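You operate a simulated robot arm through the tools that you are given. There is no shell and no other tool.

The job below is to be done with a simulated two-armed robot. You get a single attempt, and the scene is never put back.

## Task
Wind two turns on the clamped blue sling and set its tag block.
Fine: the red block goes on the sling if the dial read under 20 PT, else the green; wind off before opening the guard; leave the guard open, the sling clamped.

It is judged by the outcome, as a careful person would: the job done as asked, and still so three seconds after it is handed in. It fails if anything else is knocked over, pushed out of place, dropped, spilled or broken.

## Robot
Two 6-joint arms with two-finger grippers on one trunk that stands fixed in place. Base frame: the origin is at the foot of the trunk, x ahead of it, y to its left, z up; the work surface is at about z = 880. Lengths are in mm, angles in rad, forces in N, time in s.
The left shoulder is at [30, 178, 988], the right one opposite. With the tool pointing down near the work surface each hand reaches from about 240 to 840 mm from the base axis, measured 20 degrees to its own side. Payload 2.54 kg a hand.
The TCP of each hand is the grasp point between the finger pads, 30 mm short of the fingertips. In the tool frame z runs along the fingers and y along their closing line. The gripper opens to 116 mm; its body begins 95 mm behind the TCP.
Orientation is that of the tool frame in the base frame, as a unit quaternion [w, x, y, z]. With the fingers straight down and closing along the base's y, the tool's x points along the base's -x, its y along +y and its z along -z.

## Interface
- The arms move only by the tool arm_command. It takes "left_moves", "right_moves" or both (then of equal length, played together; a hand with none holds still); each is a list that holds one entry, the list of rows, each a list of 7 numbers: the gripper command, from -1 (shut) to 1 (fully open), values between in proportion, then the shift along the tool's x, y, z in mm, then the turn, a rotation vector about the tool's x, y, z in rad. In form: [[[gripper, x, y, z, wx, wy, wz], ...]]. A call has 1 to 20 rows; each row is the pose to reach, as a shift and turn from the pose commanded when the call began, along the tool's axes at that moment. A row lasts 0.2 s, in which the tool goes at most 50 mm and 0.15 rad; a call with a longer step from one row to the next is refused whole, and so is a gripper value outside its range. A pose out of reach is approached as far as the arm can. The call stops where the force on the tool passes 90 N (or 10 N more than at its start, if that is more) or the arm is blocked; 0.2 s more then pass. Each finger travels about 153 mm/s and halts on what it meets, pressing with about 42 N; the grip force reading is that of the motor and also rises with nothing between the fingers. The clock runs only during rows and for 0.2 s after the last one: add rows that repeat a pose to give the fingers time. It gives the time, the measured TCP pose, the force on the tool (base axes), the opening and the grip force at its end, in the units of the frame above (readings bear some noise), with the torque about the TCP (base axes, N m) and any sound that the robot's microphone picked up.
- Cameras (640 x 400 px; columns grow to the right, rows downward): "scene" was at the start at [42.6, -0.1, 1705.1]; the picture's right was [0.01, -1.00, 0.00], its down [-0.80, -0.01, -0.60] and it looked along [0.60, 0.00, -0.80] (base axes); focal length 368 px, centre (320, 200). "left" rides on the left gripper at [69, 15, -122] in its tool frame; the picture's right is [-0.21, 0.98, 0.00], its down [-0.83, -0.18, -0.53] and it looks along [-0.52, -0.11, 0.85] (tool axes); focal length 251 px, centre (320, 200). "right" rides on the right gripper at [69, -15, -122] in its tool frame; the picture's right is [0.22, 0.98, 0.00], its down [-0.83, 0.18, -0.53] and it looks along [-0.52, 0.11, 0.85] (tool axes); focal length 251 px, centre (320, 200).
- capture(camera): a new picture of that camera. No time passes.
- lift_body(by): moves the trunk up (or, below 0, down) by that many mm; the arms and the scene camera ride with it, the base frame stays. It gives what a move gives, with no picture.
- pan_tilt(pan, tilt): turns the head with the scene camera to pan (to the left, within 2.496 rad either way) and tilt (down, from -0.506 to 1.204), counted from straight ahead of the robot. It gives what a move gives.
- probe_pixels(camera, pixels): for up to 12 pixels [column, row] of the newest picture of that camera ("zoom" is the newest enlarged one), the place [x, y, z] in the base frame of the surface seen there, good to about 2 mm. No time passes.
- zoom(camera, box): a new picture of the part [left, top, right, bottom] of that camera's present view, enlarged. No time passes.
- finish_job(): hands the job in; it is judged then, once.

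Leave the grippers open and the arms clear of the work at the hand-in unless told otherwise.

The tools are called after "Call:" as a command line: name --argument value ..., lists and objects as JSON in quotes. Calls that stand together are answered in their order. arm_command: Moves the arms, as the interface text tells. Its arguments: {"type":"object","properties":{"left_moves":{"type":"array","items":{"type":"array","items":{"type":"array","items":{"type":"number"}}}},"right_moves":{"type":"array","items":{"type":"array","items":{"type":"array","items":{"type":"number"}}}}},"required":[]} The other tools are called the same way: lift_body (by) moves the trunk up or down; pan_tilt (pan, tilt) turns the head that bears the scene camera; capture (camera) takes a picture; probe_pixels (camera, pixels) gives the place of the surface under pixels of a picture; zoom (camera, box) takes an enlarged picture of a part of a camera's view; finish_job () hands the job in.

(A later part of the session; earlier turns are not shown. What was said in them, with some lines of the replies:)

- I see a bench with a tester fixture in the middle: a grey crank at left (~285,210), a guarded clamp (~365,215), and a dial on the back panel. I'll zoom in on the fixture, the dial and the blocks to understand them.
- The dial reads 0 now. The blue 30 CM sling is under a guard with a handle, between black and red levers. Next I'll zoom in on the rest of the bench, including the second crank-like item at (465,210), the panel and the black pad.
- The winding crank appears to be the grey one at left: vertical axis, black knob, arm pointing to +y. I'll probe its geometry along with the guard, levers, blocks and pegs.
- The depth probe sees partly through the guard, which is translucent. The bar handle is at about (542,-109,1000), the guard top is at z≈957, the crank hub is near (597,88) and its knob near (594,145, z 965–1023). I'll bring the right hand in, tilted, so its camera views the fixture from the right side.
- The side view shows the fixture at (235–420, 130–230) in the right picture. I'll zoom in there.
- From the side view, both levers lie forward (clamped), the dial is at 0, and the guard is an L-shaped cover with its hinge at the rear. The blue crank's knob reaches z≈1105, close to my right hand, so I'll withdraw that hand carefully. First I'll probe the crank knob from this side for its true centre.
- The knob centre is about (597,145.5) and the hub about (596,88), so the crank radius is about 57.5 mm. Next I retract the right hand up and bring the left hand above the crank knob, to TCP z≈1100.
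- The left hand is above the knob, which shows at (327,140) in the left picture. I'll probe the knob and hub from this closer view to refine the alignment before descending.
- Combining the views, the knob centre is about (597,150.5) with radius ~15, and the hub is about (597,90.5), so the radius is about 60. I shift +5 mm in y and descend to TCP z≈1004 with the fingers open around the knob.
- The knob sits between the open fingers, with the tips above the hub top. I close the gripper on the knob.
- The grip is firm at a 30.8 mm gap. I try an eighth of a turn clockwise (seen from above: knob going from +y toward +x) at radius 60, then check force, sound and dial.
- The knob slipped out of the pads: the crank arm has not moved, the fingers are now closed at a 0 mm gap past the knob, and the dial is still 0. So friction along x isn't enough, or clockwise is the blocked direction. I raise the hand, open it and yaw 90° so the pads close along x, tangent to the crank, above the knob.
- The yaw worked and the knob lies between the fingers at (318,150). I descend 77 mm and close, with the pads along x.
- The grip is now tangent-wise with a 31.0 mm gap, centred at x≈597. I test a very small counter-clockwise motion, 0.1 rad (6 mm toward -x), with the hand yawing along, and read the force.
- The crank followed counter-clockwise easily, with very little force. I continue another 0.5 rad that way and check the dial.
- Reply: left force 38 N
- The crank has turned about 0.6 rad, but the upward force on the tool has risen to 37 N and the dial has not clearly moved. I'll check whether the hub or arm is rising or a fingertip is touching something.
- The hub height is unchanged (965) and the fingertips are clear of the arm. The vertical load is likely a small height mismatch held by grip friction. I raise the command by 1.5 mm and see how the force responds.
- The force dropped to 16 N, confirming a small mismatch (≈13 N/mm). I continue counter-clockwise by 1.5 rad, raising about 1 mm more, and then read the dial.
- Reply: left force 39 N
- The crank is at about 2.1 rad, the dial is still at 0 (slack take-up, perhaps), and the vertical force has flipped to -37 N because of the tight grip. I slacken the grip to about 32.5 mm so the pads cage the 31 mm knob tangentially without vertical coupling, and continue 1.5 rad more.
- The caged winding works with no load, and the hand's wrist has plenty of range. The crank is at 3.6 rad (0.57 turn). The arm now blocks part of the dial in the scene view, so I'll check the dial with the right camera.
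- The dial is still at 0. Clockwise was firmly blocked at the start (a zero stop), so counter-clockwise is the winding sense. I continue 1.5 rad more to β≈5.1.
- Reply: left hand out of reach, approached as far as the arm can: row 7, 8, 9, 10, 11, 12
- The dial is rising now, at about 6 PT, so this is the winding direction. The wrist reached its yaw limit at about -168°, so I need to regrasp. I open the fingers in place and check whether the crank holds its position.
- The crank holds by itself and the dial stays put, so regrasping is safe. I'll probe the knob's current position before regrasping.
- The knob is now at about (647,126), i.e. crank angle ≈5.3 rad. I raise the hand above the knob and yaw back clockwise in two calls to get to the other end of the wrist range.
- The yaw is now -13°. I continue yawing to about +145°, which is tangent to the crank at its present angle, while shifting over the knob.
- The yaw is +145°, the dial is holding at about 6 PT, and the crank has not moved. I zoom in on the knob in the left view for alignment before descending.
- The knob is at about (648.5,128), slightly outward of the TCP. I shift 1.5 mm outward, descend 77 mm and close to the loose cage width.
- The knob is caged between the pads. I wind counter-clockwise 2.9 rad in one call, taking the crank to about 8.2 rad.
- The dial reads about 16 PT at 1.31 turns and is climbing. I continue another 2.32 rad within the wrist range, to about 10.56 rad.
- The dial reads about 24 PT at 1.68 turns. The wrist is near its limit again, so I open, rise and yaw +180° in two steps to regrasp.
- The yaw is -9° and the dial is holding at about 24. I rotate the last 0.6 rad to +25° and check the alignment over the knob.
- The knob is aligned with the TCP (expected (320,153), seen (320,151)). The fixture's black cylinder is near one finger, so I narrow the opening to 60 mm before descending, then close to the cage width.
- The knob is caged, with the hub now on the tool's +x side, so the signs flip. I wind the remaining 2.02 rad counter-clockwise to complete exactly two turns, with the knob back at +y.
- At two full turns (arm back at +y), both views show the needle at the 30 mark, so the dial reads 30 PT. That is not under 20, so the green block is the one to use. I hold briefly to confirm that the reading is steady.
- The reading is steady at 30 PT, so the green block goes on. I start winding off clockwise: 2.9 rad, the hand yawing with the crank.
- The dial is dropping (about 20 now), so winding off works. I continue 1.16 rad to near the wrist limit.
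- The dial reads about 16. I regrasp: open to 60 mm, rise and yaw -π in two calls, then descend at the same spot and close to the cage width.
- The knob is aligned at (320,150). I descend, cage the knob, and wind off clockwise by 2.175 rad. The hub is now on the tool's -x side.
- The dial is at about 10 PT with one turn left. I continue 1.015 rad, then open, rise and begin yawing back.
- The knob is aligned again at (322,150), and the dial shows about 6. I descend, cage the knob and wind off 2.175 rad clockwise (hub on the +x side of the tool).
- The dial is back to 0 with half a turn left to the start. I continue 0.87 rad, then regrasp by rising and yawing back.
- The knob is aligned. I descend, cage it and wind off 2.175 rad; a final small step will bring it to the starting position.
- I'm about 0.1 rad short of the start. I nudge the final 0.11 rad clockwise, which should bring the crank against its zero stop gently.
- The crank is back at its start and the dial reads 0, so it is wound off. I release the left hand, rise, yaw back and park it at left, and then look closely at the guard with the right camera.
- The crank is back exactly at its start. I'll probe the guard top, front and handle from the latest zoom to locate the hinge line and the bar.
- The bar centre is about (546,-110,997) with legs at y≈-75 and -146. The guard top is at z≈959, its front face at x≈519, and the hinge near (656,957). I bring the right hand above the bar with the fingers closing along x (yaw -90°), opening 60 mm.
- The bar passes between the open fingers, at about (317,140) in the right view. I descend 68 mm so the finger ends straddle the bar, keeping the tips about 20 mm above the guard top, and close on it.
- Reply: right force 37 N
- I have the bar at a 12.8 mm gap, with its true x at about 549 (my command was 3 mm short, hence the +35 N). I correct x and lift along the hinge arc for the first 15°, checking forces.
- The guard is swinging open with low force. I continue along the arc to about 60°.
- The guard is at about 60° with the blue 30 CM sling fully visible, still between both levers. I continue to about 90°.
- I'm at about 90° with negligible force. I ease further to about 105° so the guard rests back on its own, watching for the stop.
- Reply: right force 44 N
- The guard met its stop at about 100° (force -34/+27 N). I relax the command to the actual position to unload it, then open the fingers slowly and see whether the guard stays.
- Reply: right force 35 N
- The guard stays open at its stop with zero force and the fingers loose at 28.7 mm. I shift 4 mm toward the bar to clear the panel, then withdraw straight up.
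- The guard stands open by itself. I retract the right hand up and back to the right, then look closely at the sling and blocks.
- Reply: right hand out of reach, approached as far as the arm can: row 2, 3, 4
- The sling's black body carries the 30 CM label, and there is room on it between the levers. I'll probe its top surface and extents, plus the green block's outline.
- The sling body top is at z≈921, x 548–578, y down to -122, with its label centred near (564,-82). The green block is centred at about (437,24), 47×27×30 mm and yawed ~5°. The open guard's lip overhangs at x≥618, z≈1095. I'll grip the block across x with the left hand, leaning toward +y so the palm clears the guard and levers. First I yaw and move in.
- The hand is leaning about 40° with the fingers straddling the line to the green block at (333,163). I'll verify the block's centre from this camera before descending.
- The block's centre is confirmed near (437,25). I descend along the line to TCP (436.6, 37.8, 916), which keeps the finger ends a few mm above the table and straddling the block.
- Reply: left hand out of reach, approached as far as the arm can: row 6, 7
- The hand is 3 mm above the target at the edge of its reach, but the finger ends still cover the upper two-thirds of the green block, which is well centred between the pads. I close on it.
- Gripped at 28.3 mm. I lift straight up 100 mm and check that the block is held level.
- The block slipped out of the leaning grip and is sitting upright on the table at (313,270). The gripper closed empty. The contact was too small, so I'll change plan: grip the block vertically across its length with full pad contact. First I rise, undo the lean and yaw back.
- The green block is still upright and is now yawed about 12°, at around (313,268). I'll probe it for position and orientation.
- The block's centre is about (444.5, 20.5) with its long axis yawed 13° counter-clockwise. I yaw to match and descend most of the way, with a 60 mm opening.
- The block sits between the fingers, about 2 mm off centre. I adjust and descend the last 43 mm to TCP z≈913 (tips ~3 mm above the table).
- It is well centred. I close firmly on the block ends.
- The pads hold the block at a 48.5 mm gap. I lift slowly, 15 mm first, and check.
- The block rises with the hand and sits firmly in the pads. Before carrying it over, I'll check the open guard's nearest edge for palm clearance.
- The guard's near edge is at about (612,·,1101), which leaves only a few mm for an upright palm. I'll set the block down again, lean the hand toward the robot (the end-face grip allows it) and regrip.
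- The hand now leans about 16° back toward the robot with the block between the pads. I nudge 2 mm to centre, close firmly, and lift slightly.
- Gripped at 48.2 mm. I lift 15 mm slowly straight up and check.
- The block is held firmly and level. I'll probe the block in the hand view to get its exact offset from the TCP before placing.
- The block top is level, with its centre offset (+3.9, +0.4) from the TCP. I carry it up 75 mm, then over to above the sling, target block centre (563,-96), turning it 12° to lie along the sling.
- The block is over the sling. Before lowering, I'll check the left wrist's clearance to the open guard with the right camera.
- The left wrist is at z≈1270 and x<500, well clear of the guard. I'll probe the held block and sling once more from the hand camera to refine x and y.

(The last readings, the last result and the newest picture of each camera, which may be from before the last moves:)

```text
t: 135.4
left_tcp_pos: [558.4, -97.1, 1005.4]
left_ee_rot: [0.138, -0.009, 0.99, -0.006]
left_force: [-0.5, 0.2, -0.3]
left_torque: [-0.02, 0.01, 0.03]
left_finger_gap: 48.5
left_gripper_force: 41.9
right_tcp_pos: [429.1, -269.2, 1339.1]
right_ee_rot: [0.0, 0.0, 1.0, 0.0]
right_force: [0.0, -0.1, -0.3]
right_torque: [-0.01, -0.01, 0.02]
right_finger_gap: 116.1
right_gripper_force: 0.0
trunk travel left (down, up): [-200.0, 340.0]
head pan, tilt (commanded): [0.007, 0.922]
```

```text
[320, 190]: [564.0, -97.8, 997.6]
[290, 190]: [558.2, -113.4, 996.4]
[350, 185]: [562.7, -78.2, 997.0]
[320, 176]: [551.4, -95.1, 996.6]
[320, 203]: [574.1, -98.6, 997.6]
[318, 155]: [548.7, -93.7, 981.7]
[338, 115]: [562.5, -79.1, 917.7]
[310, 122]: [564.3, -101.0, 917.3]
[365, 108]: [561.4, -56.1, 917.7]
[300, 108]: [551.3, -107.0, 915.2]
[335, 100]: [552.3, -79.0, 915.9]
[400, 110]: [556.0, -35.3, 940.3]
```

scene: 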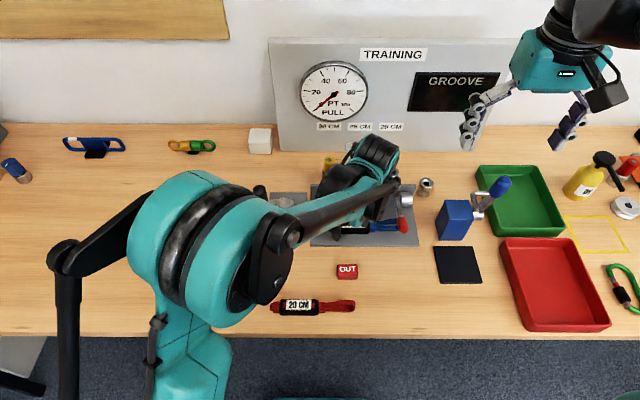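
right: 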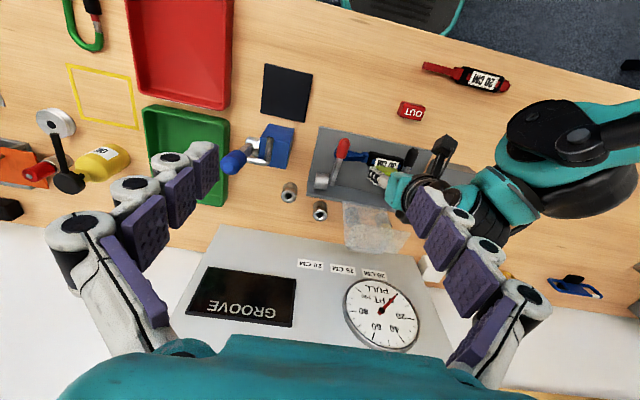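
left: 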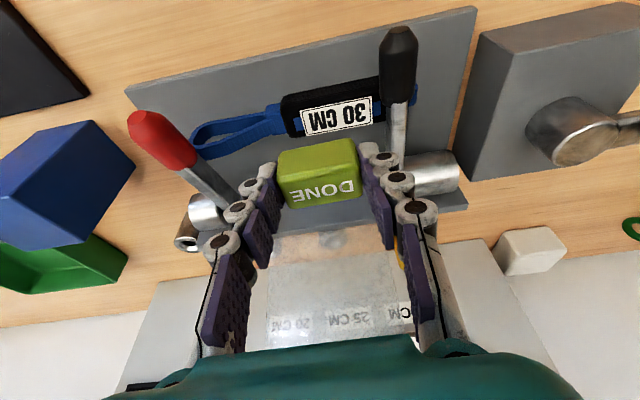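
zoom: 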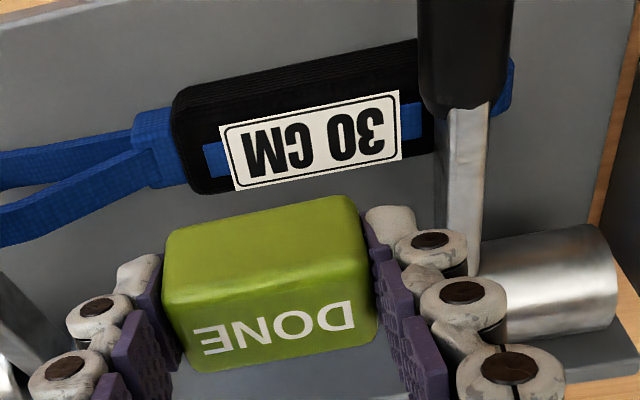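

The block is centred at about (562.5,-96.5) over the sling body, x 548–578. I lower straight down 44 mm, stopping just above contact.

Call:
arm_command --left_moves '[[[-1, 4.1, 0.2, 14.4, 0, 0, 0], [-1, 7.6, 0.4, 26.9, 0, 0, 0], [-1, 10.1, 0.5, 35.5, 0, 0, 0], [-1, 11.5, 0.6, 40.3, 0, 0, 0], [-1, 12, 0.6, 42.2, 0, 0, 0], [-1, 12, 0.6, 42.2, 0, 0, 0]]]'

Call:
capture --camera "left"

Call:
zoom --camera "left" --box '[230, 90, 430, 230]'

Call:
zoom --camera "right" --box '[330, 120, 450, 210]'

```text
t: 136.8
left_tcp_pos: [558.8, -95.8, 960.3]
left_ee_rot: [0.138, -0.009, 0.99, -0.007]
left_force: [-0.3, 0.5, -0.5]
left_torque: [0.02, 0.0, 0.02]
left_finger_gap: 48.2
left_gripper_force: 42.2
right_tcp_pos: [429.0, -269.5, 1339.8]
right_ee_rot: [0.0, 0.0, 1.0, 0.001]
right_force: [0.7, 0.8, -0.1]
right_torque: [0.0, -0.03, -0.01]
right_finger_gap: 116.0
right_gripper_force: 0.1
trunk travel left (down, up): [-200.0, 340.0]
head pan, tilt (commanded): [0.007, 0.922]
```

```text
taken
```

left: 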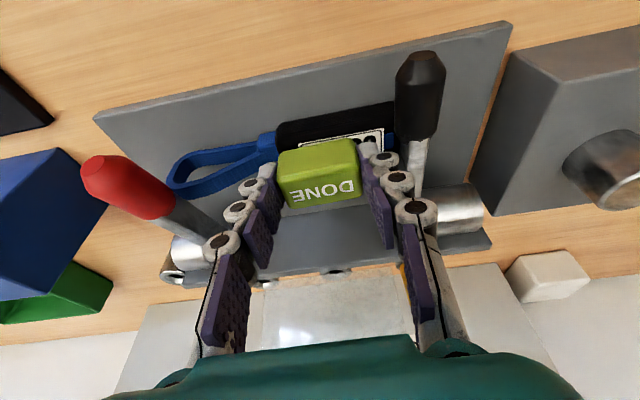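

```text
2.86 times, centred on (330, 160) of left
```

zoom: 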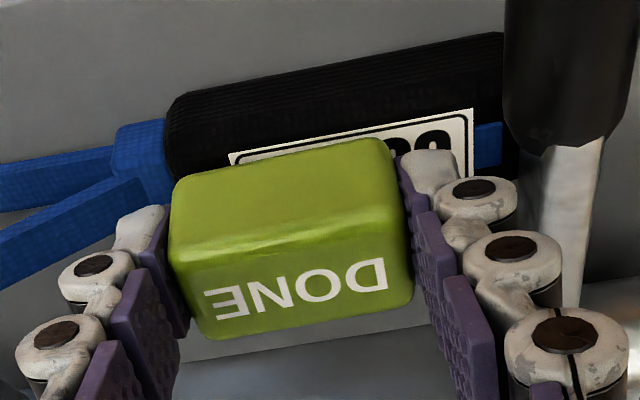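

```text
4.44 times, centred on (390, 165) of right
```

zoom: 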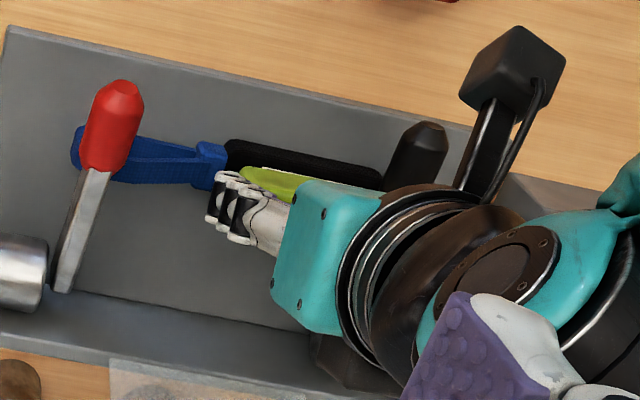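

The block is about 3 mm above the sling with no contact yet. I'll probe the block's and sling's front edges to check that it is centred front-to-back.

Call:
probe_pixels --camera "left" --pixels '[[318, 153], [318, 160], [318, 170], [318, 178], [320, 190], [322, 202], [350, 138], [340, 141], [330, 135], [310, 130], [290, 138], [300, 120]]'

Call:
probe_pixels --camera "zoom" --pixels '[[300, 160], [330, 172], [260, 172], [270, 178]]'

```text
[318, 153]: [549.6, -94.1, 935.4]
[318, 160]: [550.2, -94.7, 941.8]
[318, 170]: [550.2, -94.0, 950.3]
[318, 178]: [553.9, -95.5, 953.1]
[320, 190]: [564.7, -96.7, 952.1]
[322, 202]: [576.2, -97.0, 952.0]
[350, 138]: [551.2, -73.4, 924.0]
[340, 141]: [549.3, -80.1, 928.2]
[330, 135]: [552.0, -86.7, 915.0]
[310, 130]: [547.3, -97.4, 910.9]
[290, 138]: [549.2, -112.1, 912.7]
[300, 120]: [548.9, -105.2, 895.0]
```

```text
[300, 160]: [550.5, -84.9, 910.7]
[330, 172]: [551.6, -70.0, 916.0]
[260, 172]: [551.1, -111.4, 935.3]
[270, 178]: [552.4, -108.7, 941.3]
```

The block's front face is at x≈550 and the body's at x≈548.5, nicely centred. I lower in 1 mm steps to contact.

Call:
arm_command --left_moves '[[[-1, 0.3, 0, 1, 0, 0, 0], [-1, 0.5, 0, 1.9, 0, 0, 0], [-1, 0.8, 0, 2.9, 0, 0, 0], [-1, 0.8, 0, 2.9, 0, 0, 0]]]'

```text
t: 137.8
left_tcp_pos: [559.0, -96.5, 958.2]
left_ee_rot: [0.138, -0.01, 0.99, -0.006]
left_force: [-0.2, -0.2, 0.1]
left_torque: [0.01, 0.0, 0.01]
left_finger_gap: 48.6
left_gripper_force: 42.3
right_tcp_pos: [429.9, -269.3, 1340.5]
right_ee_rot: [0.0, 0.0, 1.0, -0.001]
right_force: [0.2, 0.4, -0.8]
right_torque: [0.01, -0.02, 0.0]
right_finger_gap: 115.9
right_gripper_force: 0.1
trunk travel left (down, up): [-200.0, 340.0]
head pan, tilt (commanded): [0.007, 0.922]
```

No contact yet (force ≈0). I lower 2 mm more in small steps.

Call:
arm_command --left_moves '[[[-1, 0.2, 0, 0.8, 0, 0, 0], [-1, 0.5, 0, 1.6, 0, 0, 0], [-1, 0.5, 0, 1.6, 0, 0, 0]]]'

```text
t: 138.6
left_tcp_pos: [557.4, -97.3, 956.8]
left_ee_rot: [0.137, -0.009, 0.99, -0.006]
left_force: [0.7, 0.7, -0.1]
left_torque: [-0.02, -0.02, 0.0]
left_finger_gap: 48.5
left_gripper_force: 41.9
right_tcp_pos: [429.4, -268.2, 1338.9]
right_ee_rot: [-0.001, 0.0, 1.0, 0.001]
right_force: [-0.8, -0.1, -0.8]
right_torque: [-0.02, 0.01, 0.0]
right_finger_gap: 115.6
right_gripper_force: 0.1
trunk travel left (down, up): [-200.0, 340.0]
head pan, tilt (commanded): [0.007, 0.922]
```

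Still free. I lower another 2 mm in small steps.

Call:
arm_command --left_moves '[[[-1, 0.2, 0, 0.8, 0, 0, 0], [-1, 0.4, 0, 1.5, 0, 0, 0], [-1, 0.6, 0, 2.1, 0, 0, 0], [-1, 0.6, 0, 2.1, 0, 0, 0]]]'

Call:
zoom --camera "left" --box '[230, 90, 430, 230]'

```text
t: 139.6
left_tcp_pos: [557.7, -95.9, 955.6]
left_ee_rot: [0.138, -0.01, 0.99, -0.006]
left_force: [1.6, -0.7, 18.6]
left_torque: [0.41, -0.16, -0.08]
left_finger_gap: 48.4
left_gripper_force: 42.0
right_tcp_pos: [428.2, -269.5, 1340.8]
right_ee_rot: [0.001, 0.0, 1.0, 0.0]
right_force: [-0.2, 0.2, 0.1]
right_torque: [0.02, 0.0, 0.01]
right_finger_gap: 116.0
right_gripper_force: 0.2
trunk travel left (down, up): [-200.0, 340.0]
head pan, tilt (commanded): [0.007, 0.922]
```

```text
2.86 times, centred on (330, 160) of left
```

zoom: 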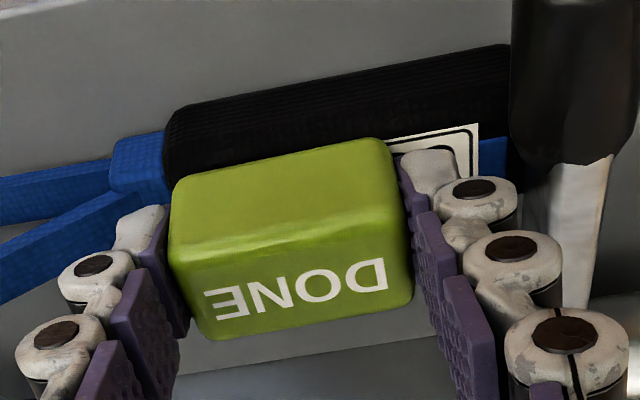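

Contact is made at 18.6 N. I ease up about 1 mm to unload, then open the fingers gently to a 57 mm gap only, staying clear of the black lever.

Call:
arm_command --left_moves '[[[-1, -0.3, 0, -1, 0, 0, 0], [-0.16, -0.3, 0, -1, 0, 0, 0], [-0.12, -0.3, 0, -1, 0, 0, 0], [-0.07, -0.3, 0, -1, 0, 0, 0], [-0.02, -0.3, 0, -1, 0, 0, 0], [-0.02, -0.3, 0, -1, 0, 0, 0]]]'

Call:
capture --camera "left"

Call:
zoom --camera "left" --box '[230, 90, 430, 230]'

```text
t: 141.0
left_tcp_pos: [556.9, -94.9, 956.1]
left_ee_rot: [0.137, -0.009, 0.99, -0.006]
left_force: [-1.0, -0.4, -0.3]
left_torque: [0.03, 0.03, 0.0]
left_finger_gap: 56.7
left_gripper_force: 0.1
right_tcp_pos: [428.8, -268.8, 1339.4]
right_ee_rot: [0.0, 0.0, 1.0, 0.0]
right_force: [-0.8, 1.3, -0.4]
right_torque: [0.01, 0.0, 0.04]
right_finger_gap: 115.8
right_gripper_force: 0.0
trunk travel left (down, up): [-200.0, 340.0]
head pan, tilt (commanded): [0.007, 0.922]
```

```text
taken
```

left: 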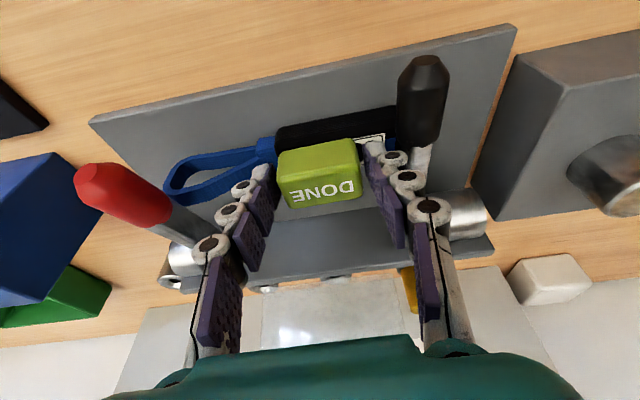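

```text
2.86 times, centred on (330, 160) of left
```

zoom: 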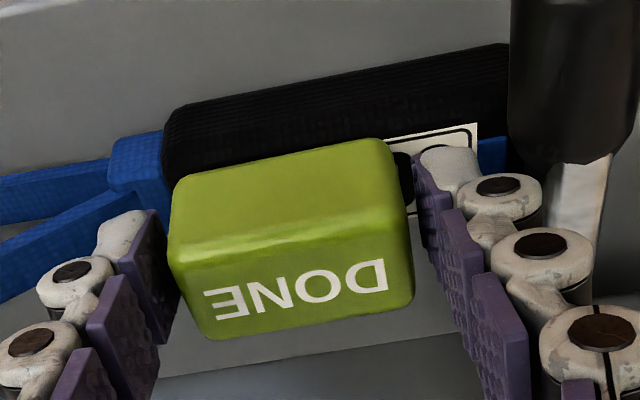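

The block is released and resting on the sling with clearance on both sides. I withdraw straight up.

Call:
arm_command --left_moves '[[[-0.02, -2.7, -0.1, -9.6, 0, 0, 0], [-0.02, -6.8, -0.4, -24, 0, 0, 0], [-0.02, -13.7, -0.7, -48, 0, 0, 0], [-0.02, -24.6, -1.3, -86.4, 0, 0, 0], [-0.02, -35.5, -1.8, -124.8, 0, 0, 0]]]'

Call:
capture --camera "left"

Call:
zoom --camera "right" --box '[310, 110, 520, 270]'

```text
t: 142.2
left_tcp_pos: [557.7, -96.7, 1085.1]
left_ee_rot: [0.137, -0.009, 0.99, -0.005]
left_force: [-0.1, 0.3, 0.4]
left_torque: [0.04, 0.01, -0.01]
left_finger_gap: 57.0
left_gripper_force: 0.0
right_tcp_pos: [428.9, -270.1, 1340.6]
right_ee_rot: [0.0, 0.0, 1.0, -0.001]
right_force: [-0.5, -0.4, -0.7]
right_torque: [-0.02, 0.0, 0.01]
right_finger_gap: 115.9
right_gripper_force: 0.1
trunk travel left (down, up): [-200.0, 340.0]
head pan, tilt (commanded): [0.007, 0.922]
```

```text
taken
```

left: 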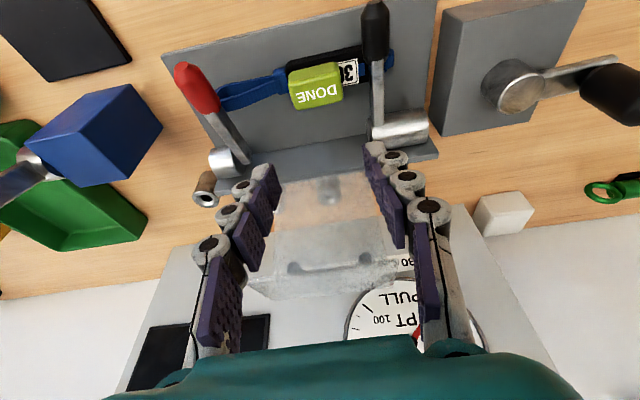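

```text
2.50 times, centred on (415, 190) of right
```

zoom: 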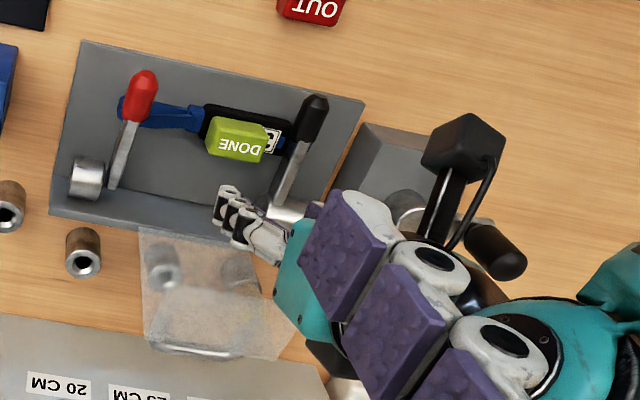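

The green block is on the sling, the sling is still under both levers, and the guard is open. I retract the left hand back, up and to the left.

Call:
arm_command --left_moves '[[[-0.02, 16, 0, -36, 0, 0, 0], [-0.02, 31.6, 0, -71.3, 0, 0, 0], [-0.02, 31.3, 42.7, -85.2, 0, 0.04, 0], [0.3, 31.1, 85.4, -99.1, 0, 0.08, 0], [0.6, 30.8, 128, -113, 0, 0.12, 0], [1, 30.6, 171, -127, 0, 0.16, 0], [1, 30.3, 213, -141, 0, 0.2, 0], [1, 30, 256, -155, 0, 0.24, 0], [1, 29.8, 299, -168.5, 0, 0.28, 0], [1, 29.8, 299, -168.5, 0, 0.28, 0]]]'

Call:
capture --camera "scene"

Call:
zoom --camera "scene" --box '[300, 140, 430, 250]'

Call:
zoom --camera "right" --box '[290, 90, 480, 250]'

```text
t: 144.4
left_tcp_pos: [478.2, 203.7, 1235.4]
left_ee_rot: [-0.002, -0.009, 1.0, -0.007]
left_force: [0.2, -0.8, -0.4]
left_torque: [0.03, 0.0, 0.02]
left_finger_gap: 116.1
left_gripper_force: 0.1
right_tcp_pos: [429.5, -269.4, 1340.1]
right_ee_rot: [0.0, 0.0, 1.0, 0.0]
right_force: [-0.2, 0.0, -0.4]
right_torque: [0.02, 0.0, 0.02]
right_finger_gap: 116.1
right_gripper_force: 0.0
trunk travel left (down, up): [-200.0, 340.0]
head pan, tilt (commanded): [0.007, 0.922]
```

```text
taken
```

scene: 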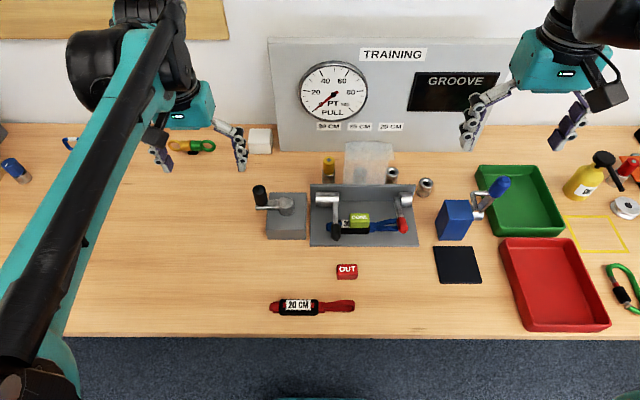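

```text
3.64 times, centred on (365, 195) of scene
```

zoom: 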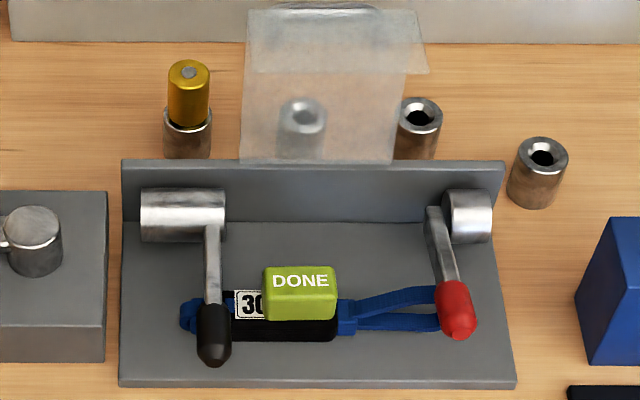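

```text
2.50 times, centred on (385, 170) of right
```

zoom: 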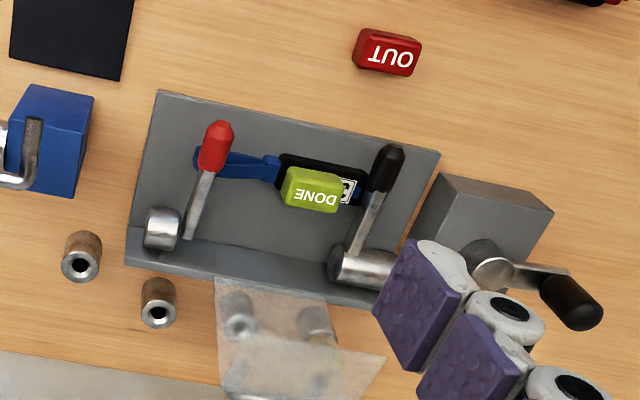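

The block sits on the sling, the levers are still down, the guard is open and the dial is at 0. I verify the block height and position and the dial before handing in.

Call:
probe_pixels --camera "scene" --pixels '[[359, 215], [352, 215], [366, 215], [359, 212], [359, 218], [359, 224], [359, 228], [402, 226], [336, 230], [346, 143], [260, 188], [286, 201]]'

Call:
zoom --camera "scene" --box '[290, 55, 380, 115]'

Call:
zoom --camera "scene" --box '[230, 150, 350, 250]'

```text
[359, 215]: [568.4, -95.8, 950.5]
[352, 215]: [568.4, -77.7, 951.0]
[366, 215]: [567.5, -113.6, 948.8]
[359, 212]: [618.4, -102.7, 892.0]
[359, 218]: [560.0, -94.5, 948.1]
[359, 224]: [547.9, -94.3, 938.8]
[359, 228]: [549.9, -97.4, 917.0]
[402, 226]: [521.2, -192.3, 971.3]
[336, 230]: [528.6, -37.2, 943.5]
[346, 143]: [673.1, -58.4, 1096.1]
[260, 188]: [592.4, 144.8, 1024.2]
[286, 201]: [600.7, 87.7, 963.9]
```

```text
6.67 times, centred on (335, 85) of scene
```

zoom: 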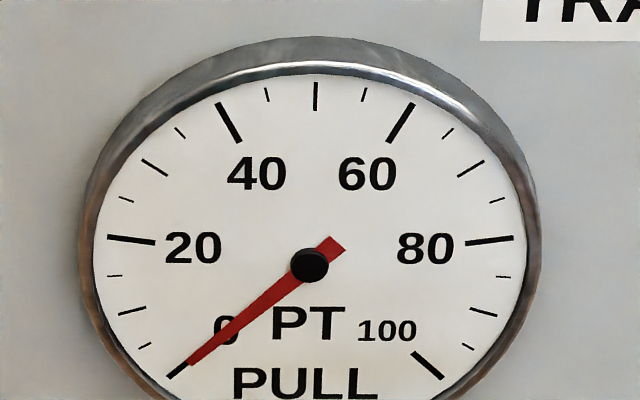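

```text
4.00 times, centred on (290, 200) of scene
```

zoom: 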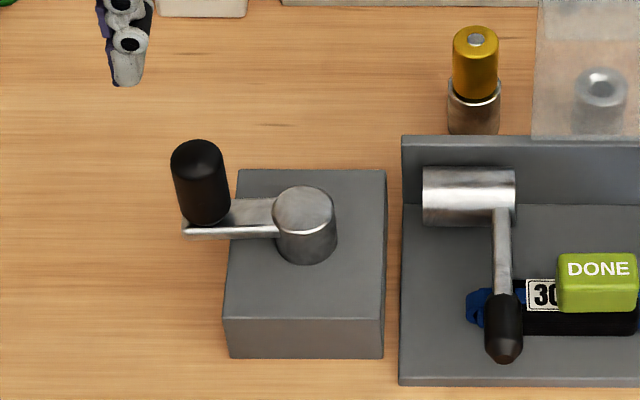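

All checks pass:
- **Green block:** top at z≈951, level on the sling body, centred near (562,-96).
- **Levers:** both unchanged, so the sling is still clamped.
- **Guard:** standing open.
- **Crank and dial:** crank at its start position, dial at 0.
- **Arms:** grippers open and clear of the work.

I hand the job in.

Call:
finish_job

```text
The job is handed in.
```

The job is handed in. I wound two turns on the blue 30 CM sling, and the dial held steady at 30 PT. That is not under 20, so the green DONE block went on the sling.

- **Wind off:** I unwound the crank both turns before touching the guard. It is back at its starting position and the dial reads 0.
- **Guard and sling:** The guard stands open on its own. The sling is still clamped; both levers are where they started.
- **Block:** The green block sits level on the sling's tag body and covers part of the 30 CM label.
- **Slip:** On my first try at lifting it, the green block slipped from the grip. It stayed upright on the table, turned a few degrees, and I picked it up again with a better hold.
- **Rest of the bench:** In the last pictures I saw nothing else moved or knocked over. Both grippers are open and the arms are clear of the work.
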